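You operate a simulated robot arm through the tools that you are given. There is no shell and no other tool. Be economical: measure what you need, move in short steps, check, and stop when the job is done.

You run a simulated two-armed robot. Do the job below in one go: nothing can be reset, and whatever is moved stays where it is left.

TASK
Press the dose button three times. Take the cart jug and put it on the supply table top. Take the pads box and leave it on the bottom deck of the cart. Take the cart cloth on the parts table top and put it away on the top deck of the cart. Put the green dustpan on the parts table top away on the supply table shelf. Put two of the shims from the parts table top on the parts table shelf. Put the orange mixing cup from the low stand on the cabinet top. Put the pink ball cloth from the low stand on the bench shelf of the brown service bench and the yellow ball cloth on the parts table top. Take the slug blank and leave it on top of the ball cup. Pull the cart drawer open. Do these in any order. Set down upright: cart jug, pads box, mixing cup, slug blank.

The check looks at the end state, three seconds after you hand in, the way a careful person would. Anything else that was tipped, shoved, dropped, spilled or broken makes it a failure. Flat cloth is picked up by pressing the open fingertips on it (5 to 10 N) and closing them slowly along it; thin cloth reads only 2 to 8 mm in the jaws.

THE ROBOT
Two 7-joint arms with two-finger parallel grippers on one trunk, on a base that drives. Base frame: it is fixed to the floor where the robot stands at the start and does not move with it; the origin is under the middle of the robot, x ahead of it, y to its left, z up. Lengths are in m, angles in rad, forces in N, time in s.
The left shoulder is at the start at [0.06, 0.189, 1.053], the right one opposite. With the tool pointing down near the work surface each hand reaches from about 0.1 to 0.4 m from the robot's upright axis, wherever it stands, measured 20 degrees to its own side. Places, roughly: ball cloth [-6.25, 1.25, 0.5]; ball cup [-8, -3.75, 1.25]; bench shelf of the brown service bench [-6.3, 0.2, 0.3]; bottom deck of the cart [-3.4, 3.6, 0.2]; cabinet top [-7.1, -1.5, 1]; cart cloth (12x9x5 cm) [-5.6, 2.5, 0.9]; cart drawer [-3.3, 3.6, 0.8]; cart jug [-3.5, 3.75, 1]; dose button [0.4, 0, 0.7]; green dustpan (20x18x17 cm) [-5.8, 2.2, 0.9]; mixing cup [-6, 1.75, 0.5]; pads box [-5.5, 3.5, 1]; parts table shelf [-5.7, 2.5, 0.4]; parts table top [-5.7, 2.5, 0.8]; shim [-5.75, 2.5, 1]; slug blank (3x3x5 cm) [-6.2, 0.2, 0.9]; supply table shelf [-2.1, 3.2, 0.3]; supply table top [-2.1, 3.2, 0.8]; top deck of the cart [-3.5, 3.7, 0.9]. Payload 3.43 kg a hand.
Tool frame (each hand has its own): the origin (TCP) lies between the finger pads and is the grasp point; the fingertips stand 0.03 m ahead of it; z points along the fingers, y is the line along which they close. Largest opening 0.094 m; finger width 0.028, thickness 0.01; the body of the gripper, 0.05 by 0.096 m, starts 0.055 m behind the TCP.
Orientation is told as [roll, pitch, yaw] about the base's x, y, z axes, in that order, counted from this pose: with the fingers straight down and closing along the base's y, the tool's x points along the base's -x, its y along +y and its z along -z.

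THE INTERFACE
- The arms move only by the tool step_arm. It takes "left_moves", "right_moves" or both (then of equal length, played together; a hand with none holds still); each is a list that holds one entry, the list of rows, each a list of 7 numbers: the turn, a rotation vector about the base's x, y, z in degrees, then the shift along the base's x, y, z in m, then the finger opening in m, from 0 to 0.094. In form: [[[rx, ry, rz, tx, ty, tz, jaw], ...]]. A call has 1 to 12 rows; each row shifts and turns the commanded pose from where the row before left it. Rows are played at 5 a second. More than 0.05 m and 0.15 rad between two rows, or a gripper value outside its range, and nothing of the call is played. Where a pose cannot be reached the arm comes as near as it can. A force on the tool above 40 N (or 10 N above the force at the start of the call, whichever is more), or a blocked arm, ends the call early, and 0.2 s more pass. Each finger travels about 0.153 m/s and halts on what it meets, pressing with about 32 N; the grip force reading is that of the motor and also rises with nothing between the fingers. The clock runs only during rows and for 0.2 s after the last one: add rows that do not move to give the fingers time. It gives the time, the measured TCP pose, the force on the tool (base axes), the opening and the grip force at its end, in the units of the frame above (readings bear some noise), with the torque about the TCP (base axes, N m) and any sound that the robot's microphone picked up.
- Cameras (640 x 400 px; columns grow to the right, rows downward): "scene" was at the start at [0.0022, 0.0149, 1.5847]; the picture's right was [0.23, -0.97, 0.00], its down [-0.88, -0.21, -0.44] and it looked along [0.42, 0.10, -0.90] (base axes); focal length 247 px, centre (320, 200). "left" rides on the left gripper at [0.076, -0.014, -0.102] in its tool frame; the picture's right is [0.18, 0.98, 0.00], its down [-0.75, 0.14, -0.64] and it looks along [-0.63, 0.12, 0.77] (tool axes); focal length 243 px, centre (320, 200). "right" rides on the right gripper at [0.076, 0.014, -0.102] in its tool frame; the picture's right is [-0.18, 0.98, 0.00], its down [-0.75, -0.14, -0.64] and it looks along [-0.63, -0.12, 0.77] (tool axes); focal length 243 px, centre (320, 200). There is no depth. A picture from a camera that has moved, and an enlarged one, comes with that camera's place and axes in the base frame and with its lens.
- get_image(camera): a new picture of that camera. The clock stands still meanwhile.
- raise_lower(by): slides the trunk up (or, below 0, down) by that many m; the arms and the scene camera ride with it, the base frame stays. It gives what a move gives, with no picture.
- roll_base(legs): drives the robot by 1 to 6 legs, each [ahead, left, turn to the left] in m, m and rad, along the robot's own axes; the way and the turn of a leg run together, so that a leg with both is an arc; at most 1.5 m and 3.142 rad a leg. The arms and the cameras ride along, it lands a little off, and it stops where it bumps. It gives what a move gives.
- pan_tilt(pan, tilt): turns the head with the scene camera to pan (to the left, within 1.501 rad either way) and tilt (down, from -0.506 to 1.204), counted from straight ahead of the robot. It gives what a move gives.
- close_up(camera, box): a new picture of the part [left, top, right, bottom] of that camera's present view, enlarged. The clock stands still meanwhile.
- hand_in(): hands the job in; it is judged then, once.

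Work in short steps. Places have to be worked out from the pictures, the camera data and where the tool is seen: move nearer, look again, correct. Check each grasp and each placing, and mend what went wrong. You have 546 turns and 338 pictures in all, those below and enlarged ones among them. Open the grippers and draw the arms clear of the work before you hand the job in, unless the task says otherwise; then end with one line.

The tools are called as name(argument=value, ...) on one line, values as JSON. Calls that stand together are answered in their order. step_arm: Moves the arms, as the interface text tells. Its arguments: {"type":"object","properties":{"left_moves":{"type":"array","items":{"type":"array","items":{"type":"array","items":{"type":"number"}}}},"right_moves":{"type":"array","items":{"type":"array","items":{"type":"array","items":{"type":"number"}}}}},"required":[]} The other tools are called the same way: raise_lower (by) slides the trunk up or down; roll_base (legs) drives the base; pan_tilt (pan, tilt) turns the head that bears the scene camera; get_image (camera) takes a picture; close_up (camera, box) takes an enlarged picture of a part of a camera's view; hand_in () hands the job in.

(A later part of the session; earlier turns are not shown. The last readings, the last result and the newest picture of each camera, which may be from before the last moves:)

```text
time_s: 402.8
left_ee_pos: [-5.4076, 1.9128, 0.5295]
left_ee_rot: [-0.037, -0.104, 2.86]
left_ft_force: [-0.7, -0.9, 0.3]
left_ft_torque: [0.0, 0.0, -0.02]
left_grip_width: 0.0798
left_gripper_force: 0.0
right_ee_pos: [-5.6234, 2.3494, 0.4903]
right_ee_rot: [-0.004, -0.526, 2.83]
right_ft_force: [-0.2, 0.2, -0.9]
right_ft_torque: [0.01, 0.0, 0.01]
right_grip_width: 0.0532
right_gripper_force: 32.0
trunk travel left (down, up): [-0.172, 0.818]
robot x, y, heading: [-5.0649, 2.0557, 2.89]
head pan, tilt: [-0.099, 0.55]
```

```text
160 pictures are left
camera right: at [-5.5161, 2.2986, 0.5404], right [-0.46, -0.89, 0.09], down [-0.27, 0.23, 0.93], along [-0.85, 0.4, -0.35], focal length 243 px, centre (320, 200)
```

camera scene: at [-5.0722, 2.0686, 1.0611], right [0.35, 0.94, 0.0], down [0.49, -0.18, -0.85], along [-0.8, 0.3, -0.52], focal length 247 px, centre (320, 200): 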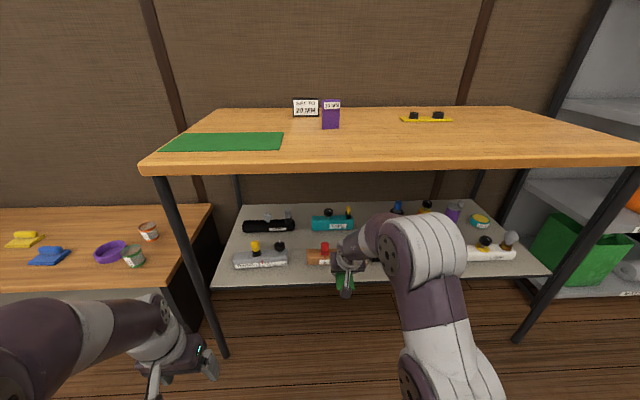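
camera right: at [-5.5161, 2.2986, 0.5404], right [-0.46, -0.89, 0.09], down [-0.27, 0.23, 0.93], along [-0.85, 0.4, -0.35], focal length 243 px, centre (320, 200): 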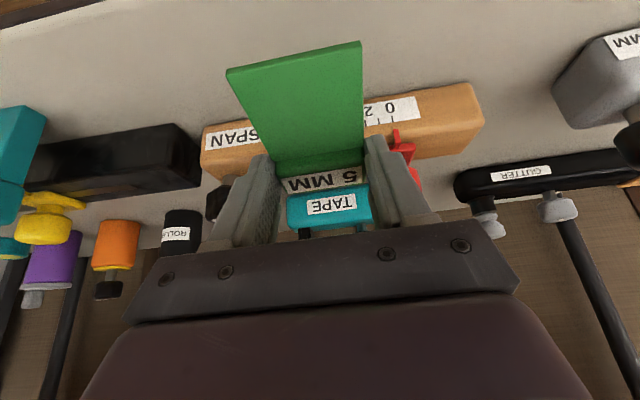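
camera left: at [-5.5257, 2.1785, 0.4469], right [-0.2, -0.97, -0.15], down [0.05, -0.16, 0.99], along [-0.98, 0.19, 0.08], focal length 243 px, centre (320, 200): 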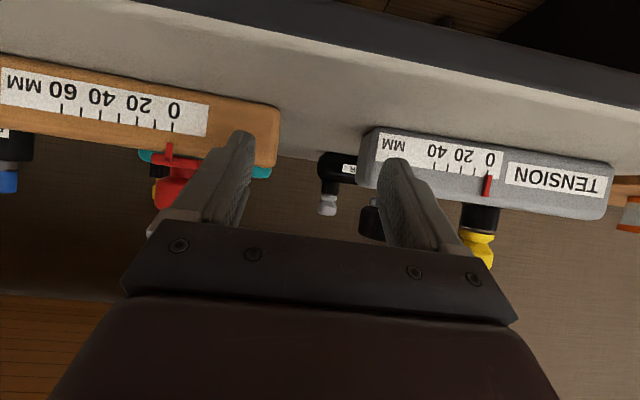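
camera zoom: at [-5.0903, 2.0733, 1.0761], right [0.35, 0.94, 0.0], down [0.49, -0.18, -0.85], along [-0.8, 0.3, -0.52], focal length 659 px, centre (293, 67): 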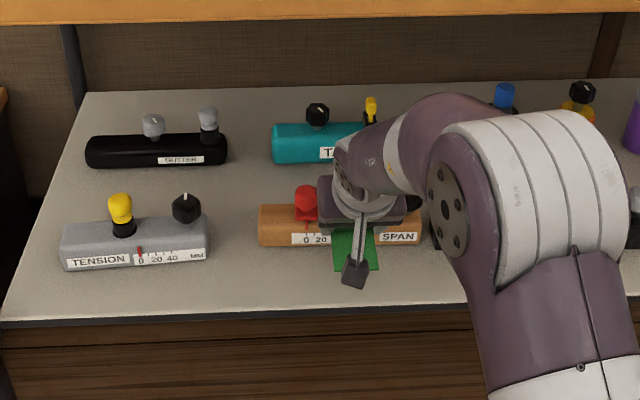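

Strip depth is 10 cm here and the shim spans about 0–8 cm. I nudge 8 mm deeper and lower with the trunk.

step_arm(right_moves=[[[0, 0, 0, -0.008, 0.003, 0, 0.0], [0, 0, 0, 0, 0, 0, 0.0]]])

raise_lower(by=-0.04)

raise_lower(by=-0.012)

get_image(camera="right")

```text
time_s: 403.4
left_ee_pos: [-5.4071, 1.9124, 0.5295]
left_ee_rot: [-0.038, -0.104, 2.862]
left_ft_force: [-0.1, 0.9, 0.1]
left_ft_torque: [-0.05, 0.02, 0.01]
left_grip_width: 0.08
left_gripper_force: 0.1
right_ee_pos: [-5.6308, 2.3522, 0.4899]
right_ee_rot: [-0.007, -0.527, 2.83]
right_ft_force: [0.5, 0.4, -1.3]
right_ft_torque: [-0.03, -0.02, 0.04]
right_grip_width: 0.0532
right_gripper_force: 31.9
trunk travel left (down, up): [-0.172, 0.818]
robot x, y, heading: [-5.066, 2.0553, 2.877]
head pan, tilt: [-0.099, 0.55]
```

```text
time_s: 404.2
left_ee_pos: [-5.408, 1.911, 0.4914]
left_ee_rot: [-0.036, -0.108, 2.86]
left_ft_force: [-0.3, 0.7, -1.5]
left_ft_torque: [0.01, -0.01, 0.02]
left_grip_width: 0.0799
left_gripper_force: 0.1
right_ee_pos: [-5.6331, 2.3511, 0.4563]
right_ee_rot: [-0.007, -0.54, 2.831]
right_ft_force: [4.2, -1.9, 33.1]
right_ft_torque: [1.18, 0.67, -0.16]
right_grip_width: 0.0536
right_gripper_force: 32.0
trunk travel left (down, up): [-0.132, 0.858]
robot x, y, heading: [-5.0655, 2.0558, 2.889]
head pan, tilt: [-0.099, 0.55]
```

```text
time_s: 404.5
left_ee_pos: [-5.4084, 1.9121, 0.4872]
left_ee_rot: [-0.037, -0.107, 2.858]
left_ft_force: [-0.2, 0.4, 0.0]
left_ft_torque: [-0.01, -0.01, -0.01]
left_grip_width: 0.08
left_gripper_force: 0.0
right_ee_pos: [-5.6339, 2.3521, 0.4561]
right_ee_rot: [-0.005, -0.549, 2.829]
right_ft_force: [-0.3, 0.7, 16.3]
right_ft_torque: [-0.09, 0.64, 0.04]
right_grip_width: 0.0536
right_gripper_force: 31.9
trunk travel left (down, up): [-0.13, 0.86]
robot x, y, heading: [-5.0619, 2.0569, 2.887]
head pan, tilt: [-0.099, 0.55]
stopped: the force on the tool passed its limit (the readings are from after the stop); the commanded pose is now the measured one
```

```text
159 pictures are left
camera right: at [-5.5256, 2.3007, 0.5031], right [-0.45, -0.89, 0.09], down [-0.25, 0.23, 0.94], along [-0.85, 0.4, -0.33], focal length 243 px, centre (320, 200)
```

right: 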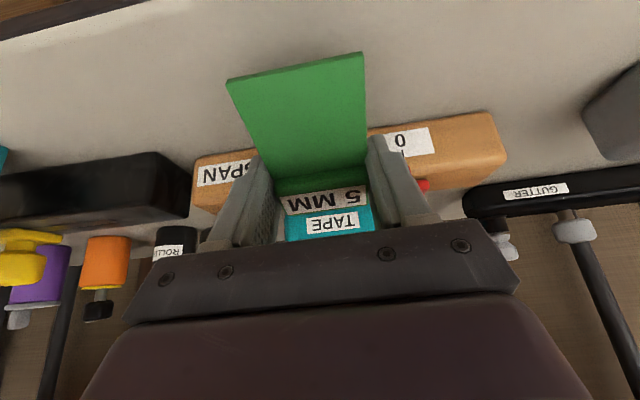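

It's still resting on the brown tool's edge. I raise, back off 3 cm more, and lower again.

raise_lower(by=0.025)

roll_base(legs=[[-0.03, 0.0, 0]])

raise_lower(by=-0.03)

get_image(camera="right")

close_up(camera="scene", box=[210, 180, 450, 320])

```text
time_s: 405.2
left_ee_pos: [-5.4069, 1.9123, 0.5126]
left_ee_rot: [-0.037, -0.105, 2.861]
left_ft_force: [0.7, 0.3, -0.1]
left_ft_torque: [0.02, -0.01, 0.0]
left_grip_width: 0.08
left_gripper_force: 0.0
right_ee_pos: [-5.634, 2.3514, 0.4757]
right_ee_rot: [-0.004, -0.536, 2.829]
right_ft_force: [0.0, -0.3, -0.3]
right_ft_torque: [0.0, -0.03, -0.02]
right_grip_width: 0.0535
right_gripper_force: 31.8
trunk travel left (down, up): [-0.155, 0.835]
robot x, y, heading: [-5.0661, 2.0546, 2.887]
head pan, tilt: [-0.099, 0.55]
```

```text
time_s: 406.1
left_ee_pos: [-5.3793, 1.9041, 0.5121]
left_ee_rot: [-0.038, -0.105, 2.86]
left_ft_force: [0.5, 0.0, -0.5]
left_ft_torque: [0.0, 0.0, 0.01]
left_grip_width: 0.08
left_gripper_force: 0.0
right_ee_pos: [-5.6054, 2.3442, 0.476]
right_ee_rot: [-0.005, -0.537, 2.83]
right_ft_force: [-0.8, 1.1, 0.4]
right_ft_torque: [-0.03, 0.0, 0.0]
right_grip_width: 0.0534
right_gripper_force: 32.4
trunk travel left (down, up): [-0.155, 0.835]
robot x, y, heading: [-5.0363, 2.0487, 2.886]
head pan, tilt: [-0.099, 0.55]
```

```text
time_s: 406.8
left_ee_pos: [-5.3795, 1.9048, 0.4816]
left_ee_rot: [-0.039, -0.105, 2.859]
left_ft_force: [-0.1, -1.3, -0.2]
left_ft_torque: [0.03, -0.02, 0.01]
left_grip_width: 0.0802
left_gripper_force: 0.1
right_ee_pos: [-5.6045, 2.3444, 0.447]
right_ee_rot: [-0.005, -0.537, 2.83]
right_ft_force: [-0.3, 0.0, 0.0]
right_ft_torque: [-0.03, 0.0, 0.0]
right_grip_width: 0.0531
right_gripper_force: 32.4
trunk travel left (down, up): [-0.125, 0.865]
robot x, y, heading: [-5.0361, 2.0515, 2.884]
head pan, tilt: [-0.099, 0.55]
```

```text
158 pictures are left
camera right: at [-5.4957, 2.2931, 0.4954], right [-0.46, -0.89, 0.09], down [-0.26, 0.23, 0.94], along [-0.85, 0.4, -0.33], focal length 243 px, centre (320, 200)
```

right: 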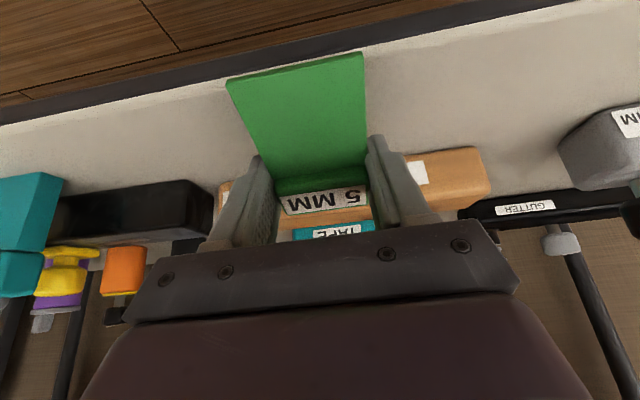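

```text
2.67 times, centred on (330, 250) of scene
camera zoom: at [-5.0609, 2.0656, 1.0287], right [0.35, 0.94, 0.0], down [0.49, -0.18, -0.85], along [-0.8, 0.3, -0.52], focal length 659 px, centre (293, 67)
```

zoom: 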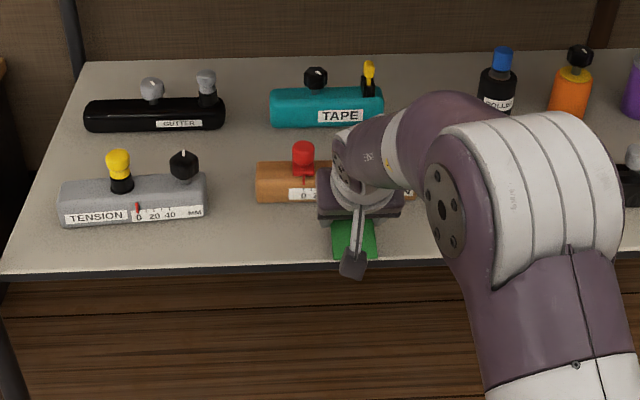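

Clear of the tool now, slightly overhanging the edge. I go 1.3 cm deeper, then lower.

roll_base(legs=[[0.013, 0.0, 0]])

raise_lower(by=-0.01)

raise_lower(by=-0.008)

```text
time_s: 407.6
left_ee_pos: [-5.3914, 1.9093, 0.4838]
left_ee_rot: [-0.036, -0.103, 2.86]
left_ft_force: [0.2, -0.1, 0.2]
left_ft_torque: [0.01, 0.0, 0.02]
left_grip_width: 0.0799
left_gripper_force: 0.1
right_ee_pos: [-5.6168, 2.3476, 0.4467]
right_ee_rot: [-0.006, -0.538, 2.829]
right_ft_force: [0.4, 0.1, 0.1]
right_ft_torque: [-0.01, 0.0, 0.02]
right_grip_width: 0.0534
right_gripper_force: 31.6
trunk travel left (down, up): [-0.125, 0.865]
robot x, y, heading: [-5.0476, 2.054, 2.887]
head pan, tilt: [-0.099, 0.55]
```

```text
time_s: 408.2
left_ee_pos: [-5.393, 1.9078, 0.4713]
left_ee_rot: [-0.036, -0.104, 2.86]
left_ft_force: [-0.7, 0.1, 0.1]
left_ft_torque: [0.02, -0.02, -0.01]
left_grip_width: 0.0799
left_gripper_force: 0.1
right_ee_pos: [-5.617, 2.3472, 0.4359]
right_ee_rot: [-0.005, -0.537, 2.829]
right_ft_force: [0.1, -0.1, -0.6]
right_ft_torque: [0.01, 0.01, -0.01]
right_grip_width: 0.0535
right_gripper_force: 31.7
trunk travel left (down, up): [-0.115, 0.875]
robot x, y, heading: [-5.0489, 2.0508, 2.888]
head pan, tilt: [-0.099, 0.55]
```

```text
time_s: 408.8
left_ee_pos: [-5.391, 1.9075, 0.465]
left_ee_rot: [-0.037, -0.108, 2.858]
left_ft_force: [0.6, -0.3, 0.3]
left_ft_torque: [0.01, 0.02, 0.0]
left_grip_width: 0.0801
left_gripper_force: 0.0
right_ee_pos: [-5.617, 2.3471, 0.4332]
right_ee_rot: [-0.004, -0.546, 2.826]
right_ft_force: [3.1, 0.4, 21.0]
right_ft_torque: [-0.47, 0.14, 0.16]
right_grip_width: 0.0533
right_gripper_force: 32.4
trunk travel left (down, up): [-0.107, 0.883]
robot x, y, heading: [-5.0501, 2.0525, 2.882]
head pan, tilt: [-0.099, 0.55]
```

Contact exactly at the expected shelf height. I ease up 4 mm, open, and check.

raise_lower(by=0.004)

step_arm(right_moves=[[[0, 0, 0, 0, 0, 0, 0.045], [0, 0, 0, 0, 0, 0, 0.06], [0, 0, 0, 0, 0, 0, 0.075], [0, 0, 0, 0, 0, 0, 0.08]]])

get_image(camera="right")

```text
time_s: 409.3
left_ee_pos: [-5.3921, 1.9069, 0.4685]
left_ee_rot: [-0.036, -0.106, 2.861]
left_ft_force: [-0.3, -0.2, -1.0]
left_ft_torque: [-0.04, 0.02, 0.0]
left_grip_width: 0.0799
left_gripper_force: 0.0
right_ee_pos: [-5.6178, 2.3469, 0.4331]
right_ee_rot: [-0.004, -0.539, 2.829]
right_ft_force: [-3.9, 1.4, 11.1]
right_ft_torque: [-0.25, 0.25, -0.1]
right_grip_width: 0.0534
right_gripper_force: 32.4
trunk travel left (down, up): [-0.111, 0.879]
robot x, y, heading: [-5.0526, 2.0511, 2.886]
head pan, tilt: [-0.099, 0.55]
```

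```text
time_s: 410.3
left_ee_pos: [-5.3914, 1.9078, 0.4681]
left_ee_rot: [-0.033, -0.106, 2.858]
left_ft_force: [0.0, -0.1, 0.0]
left_ft_torque: [-0.01, -0.02, -0.04]
left_grip_width: 0.0801
left_gripper_force: 0.1
right_ee_pos: [-5.617, 2.3478, 0.433]
right_ee_rot: [-0.005, -0.536, 2.829]
right_ft_force: [7.4, 6.9, 13.0]
right_ft_torque: [-0.26, -0.02, 0.15]
right_grip_width: 0.0757
right_gripper_force: 0.1
trunk travel left (down, up): [-0.111, 0.879]
robot x, y, heading: [-5.0481, 2.0537, 2.879]
head pan, tilt: [-0.099, 0.55]
```

```text
156 pictures are left
camera right: at [-5.5075, 2.2962, 0.4819], right [-0.46, -0.89, 0.09], down [-0.26, 0.23, 0.94], along [-0.85, 0.4, -0.33], focal length 243 px, centre (320, 200)
```

right: 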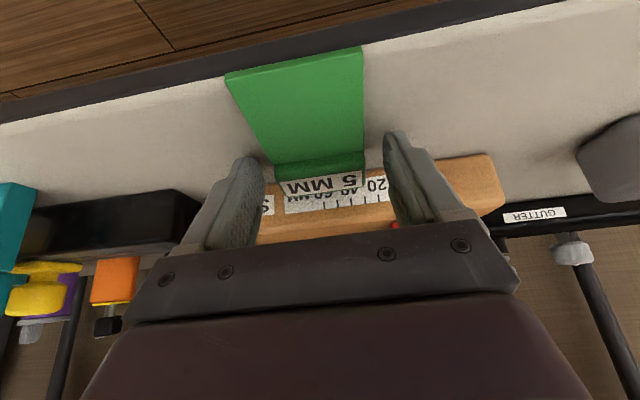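

The shim lies flat on the shelf, flush with the edge. I raise the hand straight up and withdraw.

raise_lower(by=0.04)

roll_base(legs=[[-0.45, 0.0, 0]])

close_up(camera="scene", box=[180, 120, 480, 300])

```text
time_s: 411.1
left_ee_pos: [-5.392, 1.9072, 0.5093]
left_ee_rot: [-0.035, -0.105, 2.861]
left_ft_force: [0.1, 0.6, -0.8]
left_ft_torque: [0.02, -0.02, 0.0]
left_grip_width: 0.0798
left_gripper_force: 0.1
right_ee_pos: [-5.6168, 2.3473, 0.4721]
right_ee_rot: [-0.006, -0.537, 2.829]
right_ft_force: [-0.2, 0.6, -0.3]
right_ft_torque: [0.0, -0.02, -0.01]
right_grip_width: 0.0801
right_gripper_force: 0.2
trunk travel left (down, up): [-0.151, 0.839]
robot x, y, heading: [-5.0476, 2.0545, 2.881]
head pan, tilt: [-0.099, 0.55]
```

```text
time_s: 413.9
left_ee_pos: [-4.9459, 1.79, 0.5085]
left_ee_rot: [-0.037, -0.105, 2.86]
left_ft_force: [0.2, -0.1, 1.6]
left_ft_torque: [0.01, -0.04, 0.01]
left_grip_width: 0.0797
left_gripper_force: 0.1
right_ee_pos: [-5.1706, 2.2303, 0.4721]
right_ee_rot: [-0.005, -0.537, 2.829]
right_ft_force: [-0.9, 0.4, -0.6]
right_ft_torque: [-0.01, 0.01, 0.0]
right_grip_width: 0.0801
right_gripper_force: 0.1
trunk travel left (down, up): [-0.151, 0.839]
robot x, y, heading: [-4.5987, 1.9326, 2.879]
head pan, tilt: [-0.099, 0.55]
```

```text
2.13 times, centred on (330, 210) of scene
camera zoom: at [-4.627, 1.9518, 1.0547], right [0.35, 0.94, 0.0], down [0.49, -0.18, -0.85], along [-0.8, 0.3, -0.52], focal length 527 px, centre (299, 179)
```

zoom: 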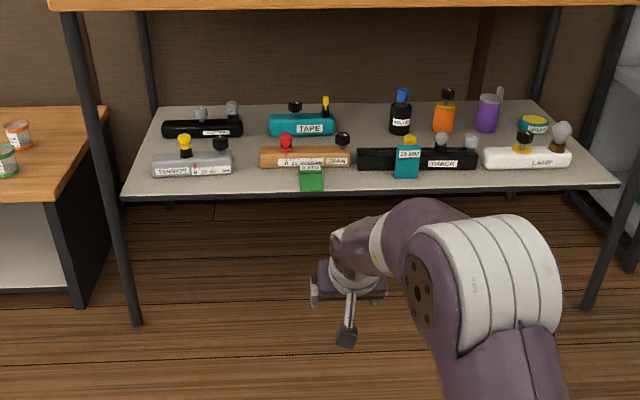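

Both shims are on the shelf. Next, the low stand. I straighten both hands, raise the trunk, and look at the stand.

step_arm(left_moves=[[[-1.5, -5.8, 0, 0, 0, 0, 0.08], [0, 0, 0, 0, 0, 0, 0.08], [0, 0, 0, 0, 0, 0, 0.08], [0, 0, 0, 0, 0, 0, 0.08], [0, 0, 0, 0, 0, 0, 0.08]]], right_moves=[[[-2.0, -7.43, 0, 0.03, -0.008, 0, 0.09], [-2.0, -7.43, 0, 0.03, -0.008, 0, 0.09], [-2.0, -7.43, 0, 0.03, -0.008, 0, 0.09], [-2.0, -7.43, 0, 0.03, -0.008, 0, 0.09], [0, 0, 0, 0, 0, 0, 0.09]]])

raise_lower(by=0.4)

raise_lower(by=0.25)

pan_tilt(pan=0.5, tilt=0.55)

get_image(camera="scene")

```text
time_s: 415.1
left_ee_pos: [-4.9452, 1.7907, 0.5081]
left_ee_rot: [-0.039, -0.002, 2.86]
left_ft_force: [-0.1, 0.1, 0.3]
left_ft_torque: [0.01, 0.01, 0.0]
left_grip_width: 0.0801
left_gripper_force: 0.0
right_ee_pos: [-5.028, 2.1922, 0.4223]
right_ee_rot: [-0.103, -0.158, 2.837]
right_ft_force: [0.0, -0.1, 0.2]
right_ft_torque: [0.0, -0.01, 0.0]
right_grip_width: 0.09
right_gripper_force: 0.0
right hand out of reach, approached as far as the arm can: row 1, 2, 3, 4
trunk travel left (down, up): [-0.151, 0.839]
robot x, y, heading: [-4.6013, 1.9341, 2.883]
head pan, tilt: [-0.099, 0.55]
```

```text
time_s: 418.9
left_ee_pos: [-4.9452, 1.7908, 0.9079]
left_ee_rot: [-0.038, 0.0, 2.861]
left_ft_force: [-0.3, 0.4, -0.5]
left_ft_torque: [0.03, 0.04, -0.01]
left_grip_width: 0.0799
left_gripper_force: 0.0
right_ee_pos: [-5.0287, 2.1932, 0.8222]
right_ee_rot: [-0.102, -0.157, 2.836]
right_ft_force: [0.4, -0.1, 0.0]
right_ft_torque: [0.0, -0.02, 0.0]
right_grip_width: 0.09
right_gripper_force: 0.0
trunk travel left (down, up): [-0.551, 0.439]
robot x, y, heading: [-4.6031, 1.9396, 2.887]
head pan, tilt: [-0.099, 0.55]
```

```text
time_s: 421.5
left_ee_pos: [-4.945, 1.7898, 1.1574]
left_ee_rot: [-0.039, -0.001, 2.862]
left_ft_force: [0.2, 0.5, 0.1]
left_ft_torque: [0.02, -0.04, -0.01]
left_grip_width: 0.0798
left_gripper_force: 0.1
right_ee_pos: [-5.029, 2.1923, 1.0728]
right_ee_rot: [-0.103, -0.158, 2.837]
right_ft_force: [-0.1, -0.2, -0.8]
right_ft_torque: [0.02, 0.0, 0.0]
right_grip_width: 0.0901
right_gripper_force: 0.0
trunk travel left (down, up): [-0.801, 0.189]
robot x, y, heading: [-4.6018, 1.9343, 2.884]
head pan, tilt: [-0.099, 0.55]
```

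```text
time_s: 422.5
left_ee_pos: [-4.9457, 1.7902, 1.1589]
left_ee_rot: [-0.038, 0.0, 2.859]
left_ft_force: [-0.5, 0.1, -0.7]
left_ft_torque: [0.0, 0.04, -0.02]
left_grip_width: 0.0798
left_gripper_force: 0.0
right_ee_pos: [-5.0291, 2.1927, 1.073]
right_ee_rot: [-0.102, -0.158, 2.837]
right_ft_force: [0.6, -0.4, 0.0]
right_ft_torque: [0.01, -0.02, 0.01]
right_grip_width: 0.0904
right_gripper_force: 0.1
trunk travel left (down, up): [-0.801, 0.189]
robot x, y, heading: [-4.599, 1.9388, 2.887]
head pan, tilt: [0.499, 0.55]
```

```text
154 pictures are left
camera scene: at [-4.6299, 1.899, 1.7047], right [-0.24, 0.97, 0.0], down [0.51, 0.13, -0.85], along [-0.83, -0.2, -0.52], focal length 247 px, centre (320, 200)
```

scene: 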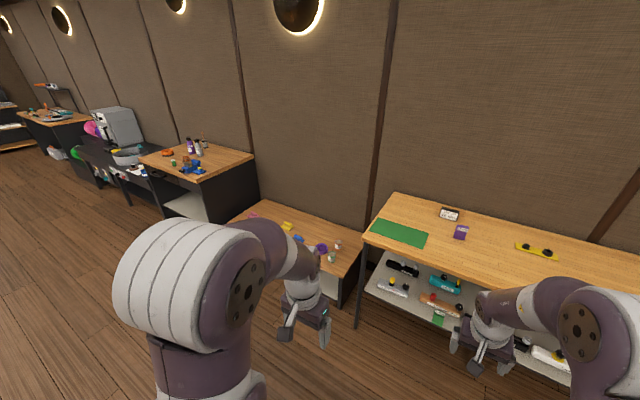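

I shift left and look down on the stand.

roll_base(legs=[[0.0, 0.7, 0], [0.2, 0, 0]])

pan_tilt(pan=0.0, tilt=0.6)

get_image(camera="scene")

```text
time_s: 427.6
left_ee_pos: [-5.3113, 1.1498, 1.1587]
left_ee_rot: [-0.036, -0.002, 2.875]
left_ft_force: [-0.4, -0.1, 0.0]
left_ft_torque: [0.0, 0.04, 0.01]
left_grip_width: 0.0798
left_gripper_force: 0.0
right_ee_pos: [-5.4012, 1.5509, 1.0736]
right_ee_rot: [-0.102, -0.159, 2.847]
right_ft_force: [-0.1, 0.1, 0.0]
right_ft_torque: [0.0, 0.01, 0.03]
right_grip_width: 0.0899
right_gripper_force: 0.1
trunk travel left (down, up): [-0.801, 0.189]
robot x, y, heading: [-4.9718, 1.2967, 2.893]
head pan, tilt: [0.499, 0.55]
```

```text
time_s: 428.5
left_ee_pos: [-5.3109, 1.1496, 1.1593]
left_ee_rot: [-0.039, -0.002, 2.873]
left_ft_force: [-1.1, 0.5, -0.5]
left_ft_torque: [0.02, 0.03, 0.03]
left_grip_width: 0.08
left_gripper_force: 0.1
right_ee_pos: [-5.401, 1.551, 1.0731]
right_ee_rot: [-0.103, -0.159, 2.849]
right_ft_force: [0.1, 0.6, -0.1]
right_ft_torque: [0.01, -0.01, 0.03]
right_grip_width: 0.09
right_gripper_force: 0.1
trunk travel left (down, up): [-0.801, 0.189]
robot x, y, heading: [-4.9698, 1.3015, 2.901]
head pan, tilt: [0.0, 0.6]
```

```text
153 pictures are left
camera scene: at [-4.9968, 1.306, 1.7002], right [0.24, 0.97, 0.0], down [0.55, -0.14, -0.83], along [-0.8, 0.2, -0.56], focal length 247 px, centre (320, 200)
```

scene: 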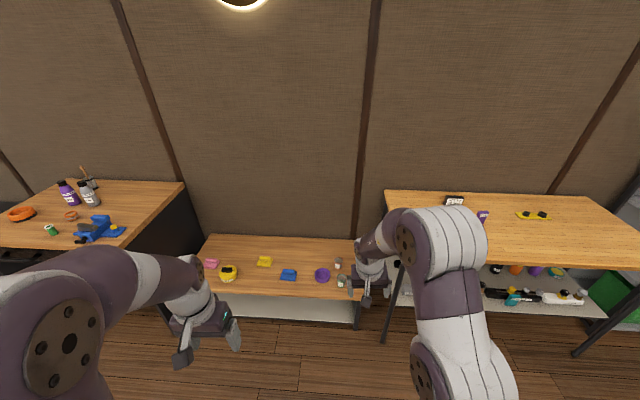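

close_up(camera="scene", box=[180, 220, 390, 340])

close_up(camera="scene", box=[0, 160, 200, 300])

```text
3.05 times, centred on (285, 280) of scene
camera zoom: at [-4.9968, 1.306, 1.7002], right [0.24, 0.97, 0.0], down [0.55, -0.14, -0.83], along [-0.8, 0.2, -0.56], focal length 753 px, centre (427, -44)
```

zoom: 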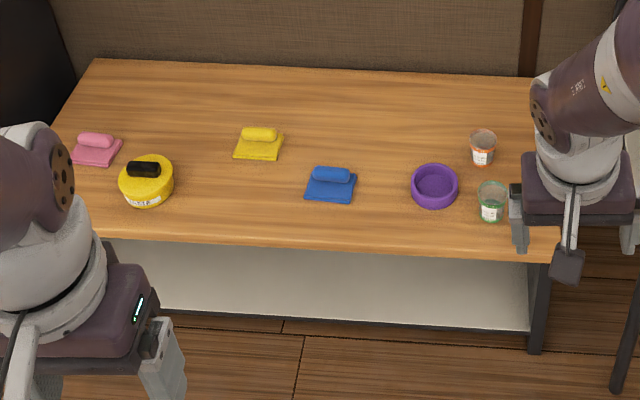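

```text
2.86 times, centred on (100, 230) of scene
camera zoom: at [-4.9968, 1.306, 1.7002], right [0.24, 0.97, 0.0], down [0.55, -0.14, -0.83], along [-0.8, 0.2, -0.56], focal length 706 px, centre (949, 114)
```

zoom: 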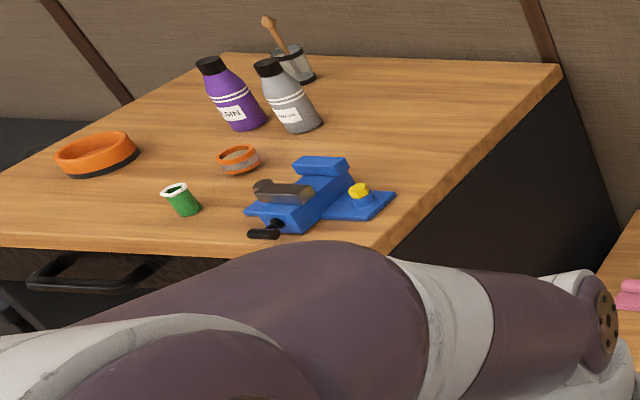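

Stand top is z≈0.375. Yellow cloth roll ≈[-6.24,1.223], pink ≈[-6.311,0.865], orange cup ≈[-6.069,1.70]. I turn the left hand 88° for the cloth rolls and straighten the right.

step_arm(left_moves=[[[0, 0, -8, 0, 0, -0.01, 0.08], [0, 0, -8, 0, 0, -0.01, 0.08], [0, 0, -8, 0, 0, -0.01, 0.08], [0, 0, -8, 0, 0, -0.01, 0.08], [0, 0, -8, 0, 0, -0.01, 0.08], [0, 0, -8, 0, 0, 0, 0.08], [0, 0, -8, 0, 0, 0, 0.08], [0, 0, -8, 0, 0, 0, 0.08], [0, 0, -8, 0, 0, 0, 0.08], [0, 0, -8, 0, 0, 0, 0.08], [0, 0, -8, 0, 0, 0, 0.08], [0, 0, 0, 0, 0, 0, 0.08]]], right_moves=[[[-2.4, -8.0, 0, 0, 0, 0.01, 0.09], [-5.6, 1.7, 0.9, 0, 0, 0.01, 0.09], [0, 0, 0, 0, 0, 0, 0.09], [0, 0, 0, 0, 0, 0, 0.09], [0, 0, 0, 0, 0, 0, 0.09], [0, 0, 0, 0, 0, 0, 0.09], [0, 0, 0, 0, 0, 0, 0.09], [0, 0, 0, 0, 0, 0, 0.09], [0, 0, 0, 0, 0, 0, 0.09], [0, 0, 0, 0, 0, 0, 0.09], [0, 0, 0, 0, 0, 0, 0.09], [0, 0, 0, 0, 0, 0, 0.09]]])

roll_base(legs=[[0.45, 0, -0.07]])

raise_lower(by=-0.35)

pan_tilt(pan=0.0, tilt=0.7)

get_image(camera="scene")

```text
time_s: 431.1
left_ee_pos: [-5.3125, 1.1504, 1.1079]
left_ee_rot: [-0.04, 0.001, 1.335]
left_ft_force: [0.2, -0.3, 0.1]
left_ft_torque: [0.0, 0.0, 0.0]
left_grip_width: 0.08
left_gripper_force: 0.1
right_ee_pos: [-5.3837, 1.5508, 1.0644]
right_ee_rot: [-0.159, -0.048, 2.854]
right_ft_force: [-0.3, 0.4, 0.1]
right_ft_torque: [0.0, 0.0, -0.02]
right_grip_width: 0.0901
right_gripper_force: 0.1
right hand out of reach, approached as far as the arm can: row 1, 2
trunk travel left (down, up): [-0.801, 0.189]
robot x, y, heading: [-4.9708, 1.3047, 2.902]
head pan, tilt: [0.0, 0.6]
```

```text
time_s: 433.8
left_ee_pos: [-5.7524, 1.3021, 1.1084]
left_ee_rot: [-0.039, -0.001, 1.257]
left_ft_force: [-0.6, 0.6, 0.7]
left_ft_torque: [0.0, -0.04, 0.01]
left_grip_width: 0.0796
left_gripper_force: 0.0
right_ee_pos: [-5.7903, 1.7076, 1.0643]
right_ee_rot: [-0.158, -0.048, 2.772]
right_ft_force: [-0.2, -0.2, 0.1]
right_ft_torque: [-0.01, 0.0, 0.01]
right_grip_width: 0.0901
right_gripper_force: 0.0
trunk travel left (down, up): [-0.801, 0.189]
robot x, y, heading: [-5.3967, 1.4259, 2.817]
head pan, tilt: [0.0, 0.6]
```

```text
time_s: 437.2
left_ee_pos: [-5.751, 1.3027, 0.7577]
left_ee_rot: [-0.038, 0.0, 1.258]
left_ft_force: [0.6, 1.4, 1.1]
left_ft_torque: [0.02, -0.01, 0.02]
left_grip_width: 0.0798
left_gripper_force: 0.1
right_ee_pos: [-5.7901, 1.7083, 0.7142]
right_ee_rot: [-0.16, -0.048, 2.773]
right_ft_force: [0.4, -0.2, 0.4]
right_ft_torque: [0.0, -0.01, -0.04]
right_grip_width: 0.0899
right_gripper_force: 0.1
trunk travel left (down, up): [-0.451, 0.539]
robot x, y, heading: [-5.396, 1.4236, 2.816]
head pan, tilt: [0.0, 0.6]
```

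```text
time_s: 437.9
left_ee_pos: [-5.752, 1.3015, 0.7578]
left_ee_rot: [-0.04, -0.001, 1.257]
left_ft_force: [-0.5, -0.8, 0.5]
left_ft_torque: [-0.03, -0.01, 0.03]
left_grip_width: 0.0802
left_gripper_force: 0.0
right_ee_pos: [-5.7899, 1.7074, 0.7128]
right_ee_rot: [-0.158, -0.046, 2.773]
right_ft_force: [-0.6, -0.2, -0.7]
right_ft_torque: [0.01, -0.02, 0.02]
right_grip_width: 0.0901
right_gripper_force: 0.0
trunk travel left (down, up): [-0.451, 0.539]
robot x, y, heading: [-5.3982, 1.4237, 2.82]
head pan, tilt: [0.0, 0.7]
```

```text
150 pictures are left
camera scene: at [-5.4215, 1.4317, 1.3416], right [0.32, 0.95, 0.0], down [0.61, -0.2, -0.77], along [-0.73, 0.24, -0.64], focal length 247 px, centre (320, 200)
```

scene: 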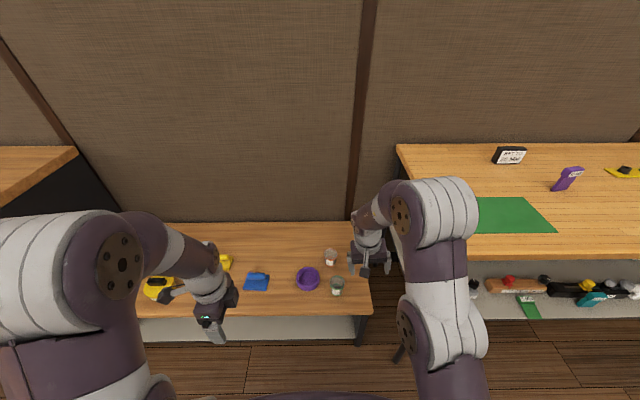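

close_up(camera="scene", box=[130, 215, 390, 345])

get_image(camera="left")

```text
2.46 times, centred on (260, 280) of scene
camera zoom: at [-5.4215, 1.4317, 1.3416], right [0.32, 0.95, 0.0], down [0.61, -0.2, -0.77], along [-0.73, 0.24, -0.64], focal length 608 px, centre (468, 3)
```

zoom: 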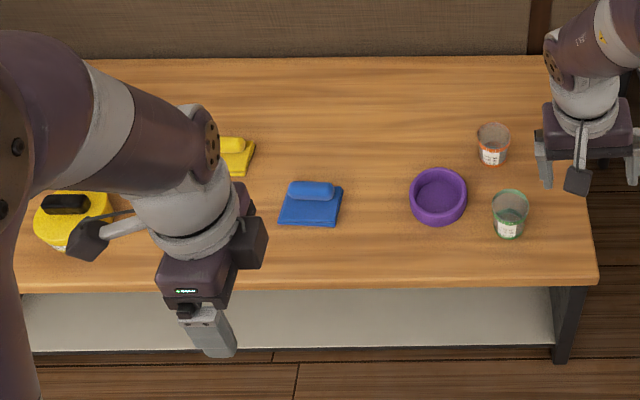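

```text
148 pictures are left
camera left: at [-5.7661, 1.2258, 0.862], right [-0.99, 0.13, -0.04], down [0.07, 0.77, 0.64], along [0.11, 0.63, -0.77], focal length 243 px, centre (320, 200)
```

left: 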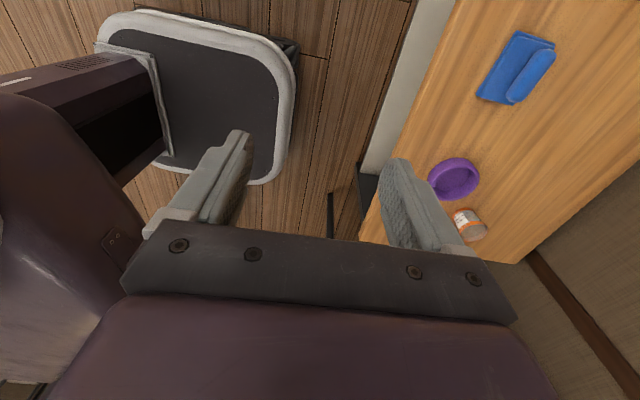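

I roll ahead 0.12/left 0.22 and extend the left hand over the yellow roll.

roll_base(legs=[[0.12, 0.22, 0]])

step_arm(left_moves=[[[0, 0, 0, -0.042, 0.014, -0.015, 0.08], [0, 0, 0, -0.042, 0.014, -0.015, 0.08], [0, 0, 0, -0.042, 0.014, -0.015, 0.08], [0, 0, 0, -0.042, 0.014, -0.015, 0.08], [0, 0, 0, -0.042, 0.014, -0.015, 0.08], [0, 0, 0, -0.042, 0.014, -0.015, 0.08], [0, 0, 0, 0, 0, 0, 0.08]]])

get_image(camera="left")

```text
time_s: 439.7
left_ee_pos: [-5.9372, 1.1259, 0.7579]
left_ee_rot: [-0.04, -0.002, 1.26]
left_ft_force: [0.2, 0.0, 0.3]
left_ft_torque: [-0.02, -0.01, 0.02]
left_grip_width: 0.0804
left_gripper_force: 0.0
right_ee_pos: [-5.975, 1.533, 0.715]
right_ee_rot: [-0.161, -0.048, 2.777]
right_ft_force: [-0.5, -0.7, 0.4]
right_ft_torque: [-0.01, -0.03, -0.03]
right_grip_width: 0.0903
right_gripper_force: 0.1
trunk travel left (down, up): [-0.451, 0.539]
robot x, y, heading: [-5.5852, 1.2483, 2.822]
head pan, tilt: [0.0, 0.7]
```

```text
time_s: 441.3
left_ee_pos: [-6.1895, 1.2132, 0.6695]
left_ee_rot: [-0.039, -0.001, 1.26]
left_ft_force: [0.0, -1.0, -0.3]
left_ft_torque: [-0.01, 0.0, -0.01]
left_grip_width: 0.0798
left_gripper_force: 0.1
right_ee_pos: [-5.9744, 1.5343, 0.7159]
right_ee_rot: [-0.159, -0.049, 2.774]
right_ft_force: [-0.5, -0.3, 1.0]
right_ft_torque: [0.0, 0.01, -0.01]
right_grip_width: 0.09
right_gripper_force: 0.0
trunk travel left (down, up): [-0.451, 0.539]
robot x, y, heading: [-5.5863, 1.2474, 2.816]
head pan, tilt: [0.0, 0.7]
```

```text
147 pictures are left
camera left: at [-6.204, 1.137, 0.7731], right [-0.99, 0.13, -0.04], down [0.07, 0.77, 0.64], along [0.11, 0.63, -0.77], focal length 243 px, centre (320, 200)
```

left: 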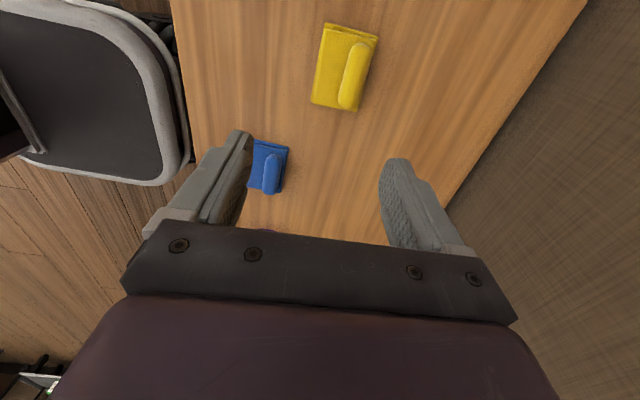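

Roll axis matches the tool yaw; centre [-6.226,1.223]. I move over it and descend most of the way.

step_arm(left_moves=[[[0, 0, 0, -0.036, 0.011, 0, 0.07], [0, 0, 0, 0, 0, -0.045, 0.07], [0, 0, 0, 0, 0, -0.045, 0.07], [0, 0, 0, 0, 0, -0.045, 0.07], [0, 0, 0, 0, 0, -0.045, 0.07], [0, 0, 0, 0, 0, -0.03, 0.07], [0, 0, 0, 0, 0, 0, 0.07]]])

get_image(camera="left")

```text
time_s: 442.9
left_ee_pos: [-6.207, 1.219, 0.4497]
left_ee_rot: [-0.038, 0.0, 1.259]
left_ft_force: [1.3, -0.4, -0.1]
left_ft_torque: [0.03, 0.0, -0.02]
left_grip_width: 0.0703
left_gripper_force: 0.1
left hand out of reach, approached as far as the arm can: row 1
right_ee_pos: [-5.9742, 1.5338, 0.7153]
right_ee_rot: [-0.158, -0.049, 2.774]
right_ft_force: [0.6, -0.2, 0.7]
right_ft_torque: [-0.02, 0.0, 0.01]
right_grip_width: 0.09
right_gripper_force: 0.0
trunk travel left (down, up): [-0.451, 0.539]
robot x, y, heading: [-5.585, 1.2486, 2.82]
head pan, tilt: [0.0, 0.7]
```

```text
146 pictures are left
camera left: at [-6.2223, 1.1424, 0.5532], right [-0.99, 0.13, -0.04], down [0.07, 0.77, 0.64], along [0.11, 0.63, -0.77], focal length 243 px, centre (320, 200)
```

left: 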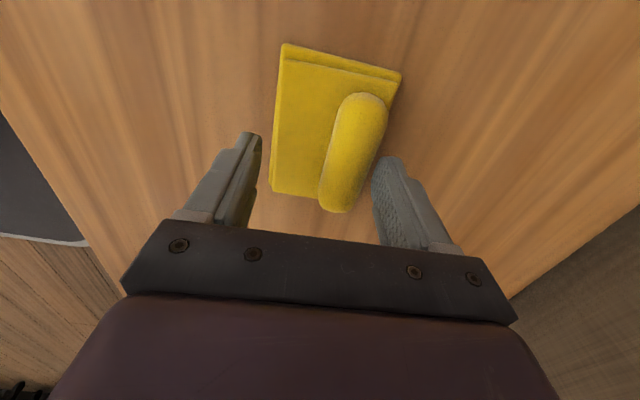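

Short by 2 cm at reach limit. I trade trunk height for reach (hand up 0.1, trunk down 0.1), then shift forward.

step_arm(left_moves=[[[0, 0, 0, 0, 0, 0.045, 0.07], [0, 0, 0, 0, 0, 0.045, 0.07], [0, 0, 0, 0, 0, 0, 0.07]]])

raise_lower(by=-0.1)

step_arm(left_moves=[[[0, 0, 0, -0.019, 0.007, 0, 0.07], [0, 0, 0, 0, 0, 0, 0.07]]])

```text
time_s: 443.7
left_ee_pos: [-6.2091, 1.2194, 0.541]
left_ee_rot: [-0.04, 0.001, 1.259]
left_ft_force: [0.5, 0.4, 0.1]
left_ft_torque: [0.01, -0.04, 0.0]
left_grip_width: 0.07
left_gripper_force: 0.1
right_ee_pos: [-5.976, 1.5342, 0.7145]
right_ee_rot: [-0.158, -0.047, 2.774]
right_ft_force: [0.1, 0.2, 0.1]
right_ft_torque: [0.0, -0.03, 0.01]
right_grip_width: 0.0898
right_gripper_force: 0.0
trunk travel left (down, up): [-0.451, 0.539]
robot x, y, heading: [-5.5858, 1.2556, 2.823]
head pan, tilt: [0.0, 0.7]
```

```text
time_s: 445.1
left_ee_pos: [-6.2088, 1.2203, 0.4415]
left_ee_rot: [-0.038, 0.0, 1.259]
left_ft_force: [0.3, -0.1, 0.4]
left_ft_torque: [0.03, 0.01, 0.02]
left_grip_width: 0.0699
left_gripper_force: 0.1
right_ee_pos: [-5.9764, 1.534, 0.6146]
right_ee_rot: [-0.158, -0.048, 2.774]
right_ft_force: [0.4, 0.1, 0.1]
right_ft_torque: [0.01, 0.04, -0.05]
right_grip_width: 0.0902
right_gripper_force: 0.1
trunk travel left (down, up): [-0.351, 0.639]
robot x, y, heading: [-5.5849, 1.251, 2.826]
head pan, tilt: [0.0, 0.7]
```

```text
time_s: 445.6
left_ee_pos: [-6.227, 1.2261, 0.4411]
left_ee_rot: [-0.037, -0.001, 1.26]
left_ft_force: [0.3, -0.8, -0.2]
left_ft_torque: [-0.01, -0.02, 0.02]
left_grip_width: 0.0699
left_gripper_force: 0.0
right_ee_pos: [-5.9756, 1.5342, 0.6139]
right_ee_rot: [-0.16, -0.048, 2.775]
right_ft_force: [0.4, 0.5, -0.7]
right_ft_torque: [-0.03, 0.02, 0.01]
right_grip_width: 0.0897
right_gripper_force: 0.0
trunk travel left (down, up): [-0.351, 0.639]
robot x, y, heading: [-5.5835, 1.2473, 2.821]
head pan, tilt: [0.0, 0.7]
```

Now over the roll. I descend slowly to contact.

step_arm(left_moves=[[[0, 0, 0, 0, 0, -0.015, 0.07], [0, 0, 0, 0, 0, -0.01, 0.07], [0, 0, 0, 0, 0, -0.005, 0.07], [0, 0, 0, 0, 0, 0, 0.07]]])

get_image(camera="left")

```text
time_s: 446.2
left_ee_pos: [-6.2314, 1.2278, 0.4315]
left_ee_rot: [-0.026, 0.001, 1.262]
left_ft_force: [8.1, 0.5, 27.7]
left_ft_torque: [-0.35, -1.36, 0.11]
left_grip_width: 0.0754
left_gripper_force: 4.2
right_ee_pos: [-5.9743, 1.5341, 0.6162]
right_ee_rot: [-0.159, -0.048, 2.775]
right_ft_force: [0.8, 0.6, -0.2]
right_ft_torque: [0.0, -0.03, 0.03]
right_grip_width: 0.0899
right_gripper_force: 0.0
trunk travel left (down, up): [-0.351, 0.639]
robot x, y, heading: [-5.5832, 1.2504, 2.819]
head pan, tilt: [0.0, 0.7]
stopped in row 2 (left hand): the force on the tool passed its limit (the readings are from after the stop); the commanded pose is now the measured one
```

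```text
145 pictures are left
camera left: at [-6.2442, 1.1517, 0.5359], right [-0.99, 0.13, -0.02], down [0.08, 0.77, 0.64], along [0.1, 0.63, -0.77], focal length 243 px, centre (320, 200)
```

left: 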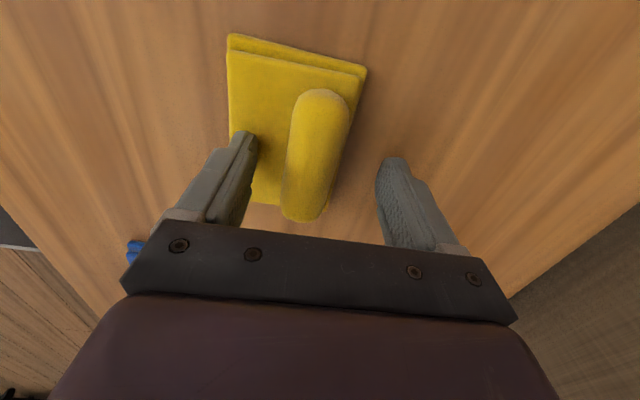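

Contact (stand ≈0.39). I ease off and close on the roll.

step_arm(left_moves=[[[0, 0, 0, 0, 0, 0.003, 0.07], [0, 0, 0, 0, 0, 0, 0.06], [0, 0, 0, 0, 0, 0, 0.05], [0, 0, 0, 0, 0, 0, 0.04], [0, 0, 0, 0, 0, 0, 0.03], [0, 0, 0, 0, 0, 0, 0.02], [0, 0, 0, 0, 0, 0, 0.01], [0, 0, 0, 0, 0, 0, 0.0], [0, 0, 0, 0, 0, 0, 0.0]]])

step_arm(left_moves=[[[0, 0, 0, 0, 0, 0.02, 0], [0, 0, 0, 0, 0, 0.04, 0], [0, 0, 0, 0, 0, 0.04, 0], [0, 0, 0, 0, 0, 0.04, 0], [0, 0, 0, 0, 0, 0.04, 0], [0, 0, 0, 0, 0, 0, 0]]])

get_image(camera="left")

```text
time_s: 448.2
left_ee_pos: [-6.2309, 1.2288, 0.4333]
left_ee_rot: [-0.023, 0.002, 1.261]
left_ft_force: [-13.2, 3.4, 25.6]
left_ft_torque: [0.19, 0.79, -0.08]
left_grip_width: 0.0356
left_gripper_force: 31.5
right_ee_pos: [-5.9746, 1.534, 0.6156]
right_ee_rot: [-0.159, -0.048, 2.775]
right_ft_force: [0.9, 0.4, 0.7]
right_ft_torque: [0.02, 0.0, 0.02]
right_grip_width: 0.0898
right_gripper_force: 0.1
trunk travel left (down, up): [-0.351, 0.639]
robot x, y, heading: [-5.5865, 1.2505, 2.82]
head pan, tilt: [0.0, 0.7]
```

```text
time_s: 449.6
left_ee_pos: [-6.1995, 1.2215, 0.5882]
left_ee_rot: [-0.033, 0.0, 1.258]
left_ft_force: [-0.4, -0.5, -0.4]
left_ft_torque: [0.01, 0.0, -0.01]
left_grip_width: 0.0353
left_gripper_force: 31.2
left hand out of reach, approached as far as the arm can: row 3, 4, 5
right_ee_pos: [-5.9755, 1.534, 0.6135]
right_ee_rot: [-0.158, -0.046, 2.775]
right_ft_force: [-0.1, -0.7, -0.3]
right_ft_torque: [-0.01, 0.0, -0.02]
right_grip_width: 0.0899
right_gripper_force: 0.1
trunk travel left (down, up): [-0.351, 0.639]
robot x, y, heading: [-5.5831, 1.251, 2.82]
head pan, tilt: [0.0, 0.7]
```

```text
144 pictures are left
camera left: at [-6.2137, 1.1444, 0.6923], right [-0.99, 0.13, -0.03], down [0.08, 0.77, 0.64], along [0.1, 0.63, -0.77], focal length 243 px, centre (320, 200)
```

left: 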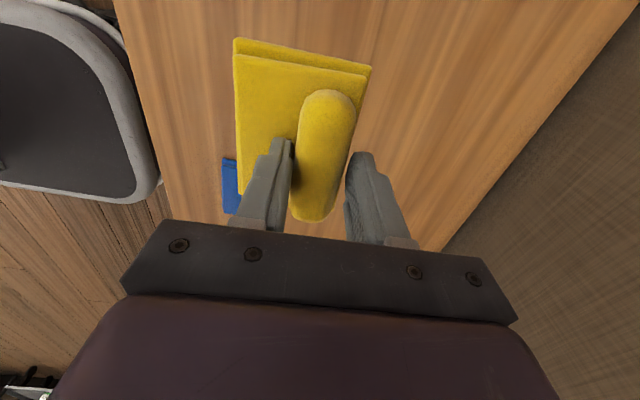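

Yellow cloth is held. From here I also take the orange cup with the right hand: I move it above the cup and look.

step_arm(right_moves=[[[-7.8, 3.0, 0, -0.015, 0.04, 0, 0.09], [0, 0, 0, -0.025, 0.04, 0, 0.09], [0, 0, 0, -0.025, 0.04, 0, 0.09], [0, 0, 0, -0.025, 0.04, 0, 0.09], [0, 0, 0, 0, 0, 0, 0.09]]])

get_image(camera="right")

get_image(camera="scene")

```text
time_s: 450.8
left_ee_pos: [-6.1996, 1.2199, 0.5883]
left_ee_rot: [-0.03, -0.002, 1.261]
left_ft_force: [0.3, -0.2, 0.4]
left_ft_torque: [-0.02, 0.01, -0.02]
left_grip_width: 0.027
left_gripper_force: 32.0
right_ee_pos: [-6.016, 1.6469, 0.5757]
right_ee_rot: [-0.165, -0.085, 2.776]
right_ft_force: [0.3, -0.4, -0.1]
right_ft_torque: [-0.03, 0.01, 0.01]
right_grip_width: 0.0897
right_gripper_force: 0.0
right hand out of reach, approached as far as the arm can: row 1, 2, 3, 4
trunk travel left (down, up): [-0.351, 0.639]
robot x, y, heading: [-5.5818, 1.2502, 2.825]
head pan, tilt: [0.0, 0.7]
```

```text
143 pictures are left
camera right: at [-5.9474, 1.5881, 0.6684], right [-0.53, -0.84, -0.14], down [-0.64, 0.28, 0.72], along [-0.56, 0.47, -0.68], focal length 243 px, centre (320, 200)
```

right: 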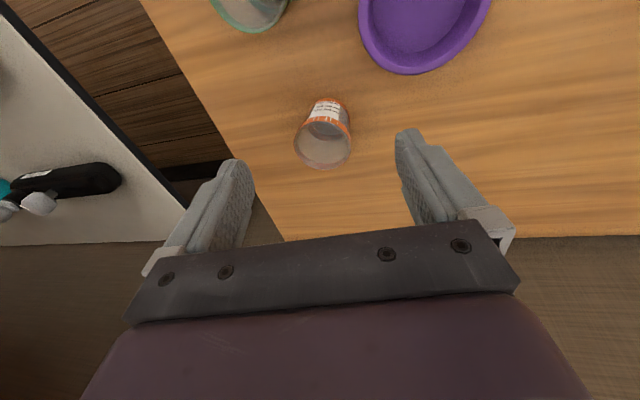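

```text
142 pictures are left
camera scene: at [-5.6065, 1.258, 1.2415], right [0.32, 0.95, 0.0], down [0.61, -0.2, -0.76], along [-0.73, 0.24, -0.64], focal length 247 px, centre (320, 200)
```

scene: 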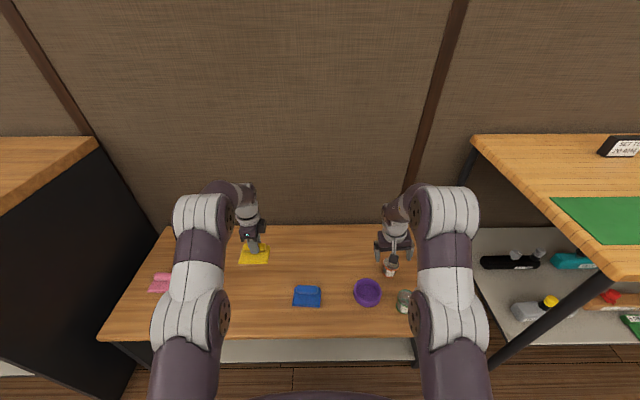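

Cup is at about [-6.05,1.687]. I shift over it, then lower in small steps.

step_arm(right_moves=[[[0, 0, 0, -0.034, 0.03, 0, 0.09], [0, 0, 0, 0, 0, -0.03, 0.09], [0, 0, 0, 0, 0, 0, 0.09]]])

get_image(camera="right")

```text
time_s: 451.6
left_ee_pos: [-6.2, 1.2205, 0.5882]
left_ee_rot: [-0.033, 0.0, 1.259]
left_ft_force: [-0.6, -0.3, -1.5]
left_ft_torque: [-0.01, 0.01, 0.02]
left_grip_width: 0.0264
left_gripper_force: 32.3
right_ee_pos: [-6.0297, 1.6946, 0.5405]
right_ee_rot: [-0.188, -0.086, 2.798]
right_ft_force: [0.8, 0.4, 0.0]
right_ft_torque: [0.02, -0.03, 0.02]
right_grip_width: 0.0902
right_gripper_force: 0.0
right hand out of reach, approached as far as the arm can: row 1
trunk travel left (down, up): [-0.351, 0.639]
robot x, y, heading: [-5.5835, 1.2485, 2.818]
head pan, tilt: [0.0, 0.7]
```

```text
141 pictures are left
camera right: at [-5.9602, 1.6346, 0.632], right [-0.51, -0.84, -0.17], down [-0.65, 0.25, 0.72], along [-0.56, 0.48, -0.68], focal length 243 px, centre (320, 200)
```

right: 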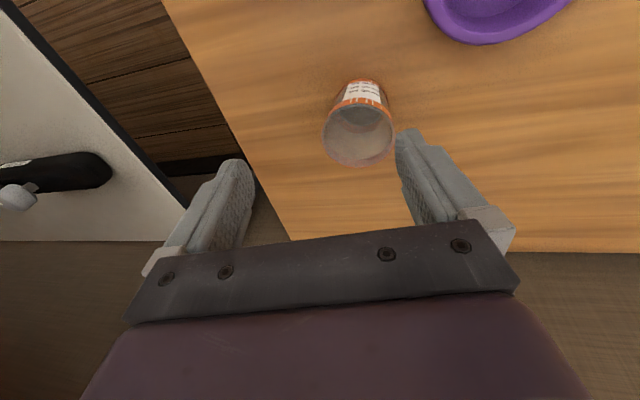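

The right hand is near its lateral limit. I pull it left 0.12 and move the base right 0.12.

step_arm(right_moves=[[[0, 0, 0, -0.013, -0.038, 0.02, 0.09], [0, 0, 0, -0.013, -0.038, 0.02, 0.09], [0, 0, 0, -0.013, -0.038, 0.0, 0.09], [0, 0, 0, 0, 0, 0, 0.09]]])

roll_base(legs=[[0.0, -0.13, 0]])

get_image(camera="right")

```text
time_s: 452.6
left_ee_pos: [-6.2, 1.221, 0.5882]
left_ee_rot: [-0.029, 0.0, 1.259]
left_ft_force: [-0.1, -0.1, -0.5]
left_ft_torque: [0.02, 0.01, 0.01]
left_grip_width: 0.0268
left_gripper_force: 32.2
right_ee_pos: [-6.0668, 1.5805, 0.5812]
right_ee_rot: [-0.187, -0.086, 2.795]
right_ft_force: [-0.3, -0.2, -0.3]
right_ft_torque: [0.0, 0.03, 0.03]
right_grip_width: 0.09
right_gripper_force: 0.1
trunk travel left (down, up): [-0.351, 0.639]
robot x, y, heading: [-5.5861, 1.2514, 2.819]
head pan, tilt: [0.0, 0.7]
```

```text
time_s: 453.9
left_ee_pos: [-6.1588, 1.3436, 0.5885]
left_ee_rot: [-0.03, -0.002, 1.258]
left_ft_force: [0.2, 0.5, -0.3]
left_ft_torque: [-0.02, 0.01, -0.01]
left_grip_width: 0.0268
left_gripper_force: 32.3
right_ee_pos: [-6.0258, 1.7051, 0.582]
right_ee_rot: [-0.185, -0.086, 2.794]
right_ft_force: [-0.3, 0.1, 0.6]
right_ft_torque: [-0.04, 0.02, -0.02]
right_grip_width: 0.09
right_gripper_force: 0.0
trunk travel left (down, up): [-0.351, 0.639]
robot x, y, heading: [-5.5461, 1.3698, 2.823]
head pan, tilt: [0.0, 0.7]
```

```text
140 pictures are left
camera right: at [-5.9571, 1.6439, 0.6725], right [-0.51, -0.84, -0.17], down [-0.65, 0.25, 0.72], along [-0.56, 0.48, -0.68], focal length 243 px, centre (320, 200)
```

right: 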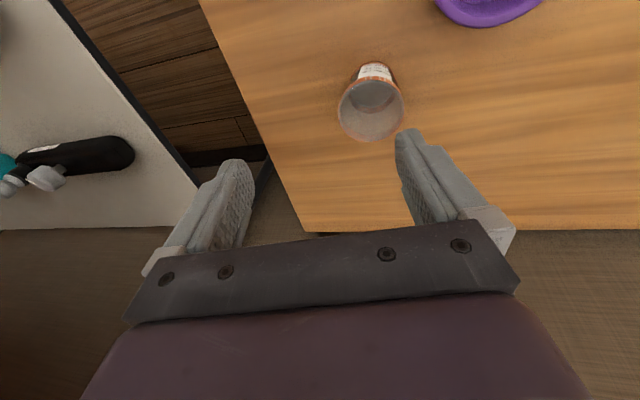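

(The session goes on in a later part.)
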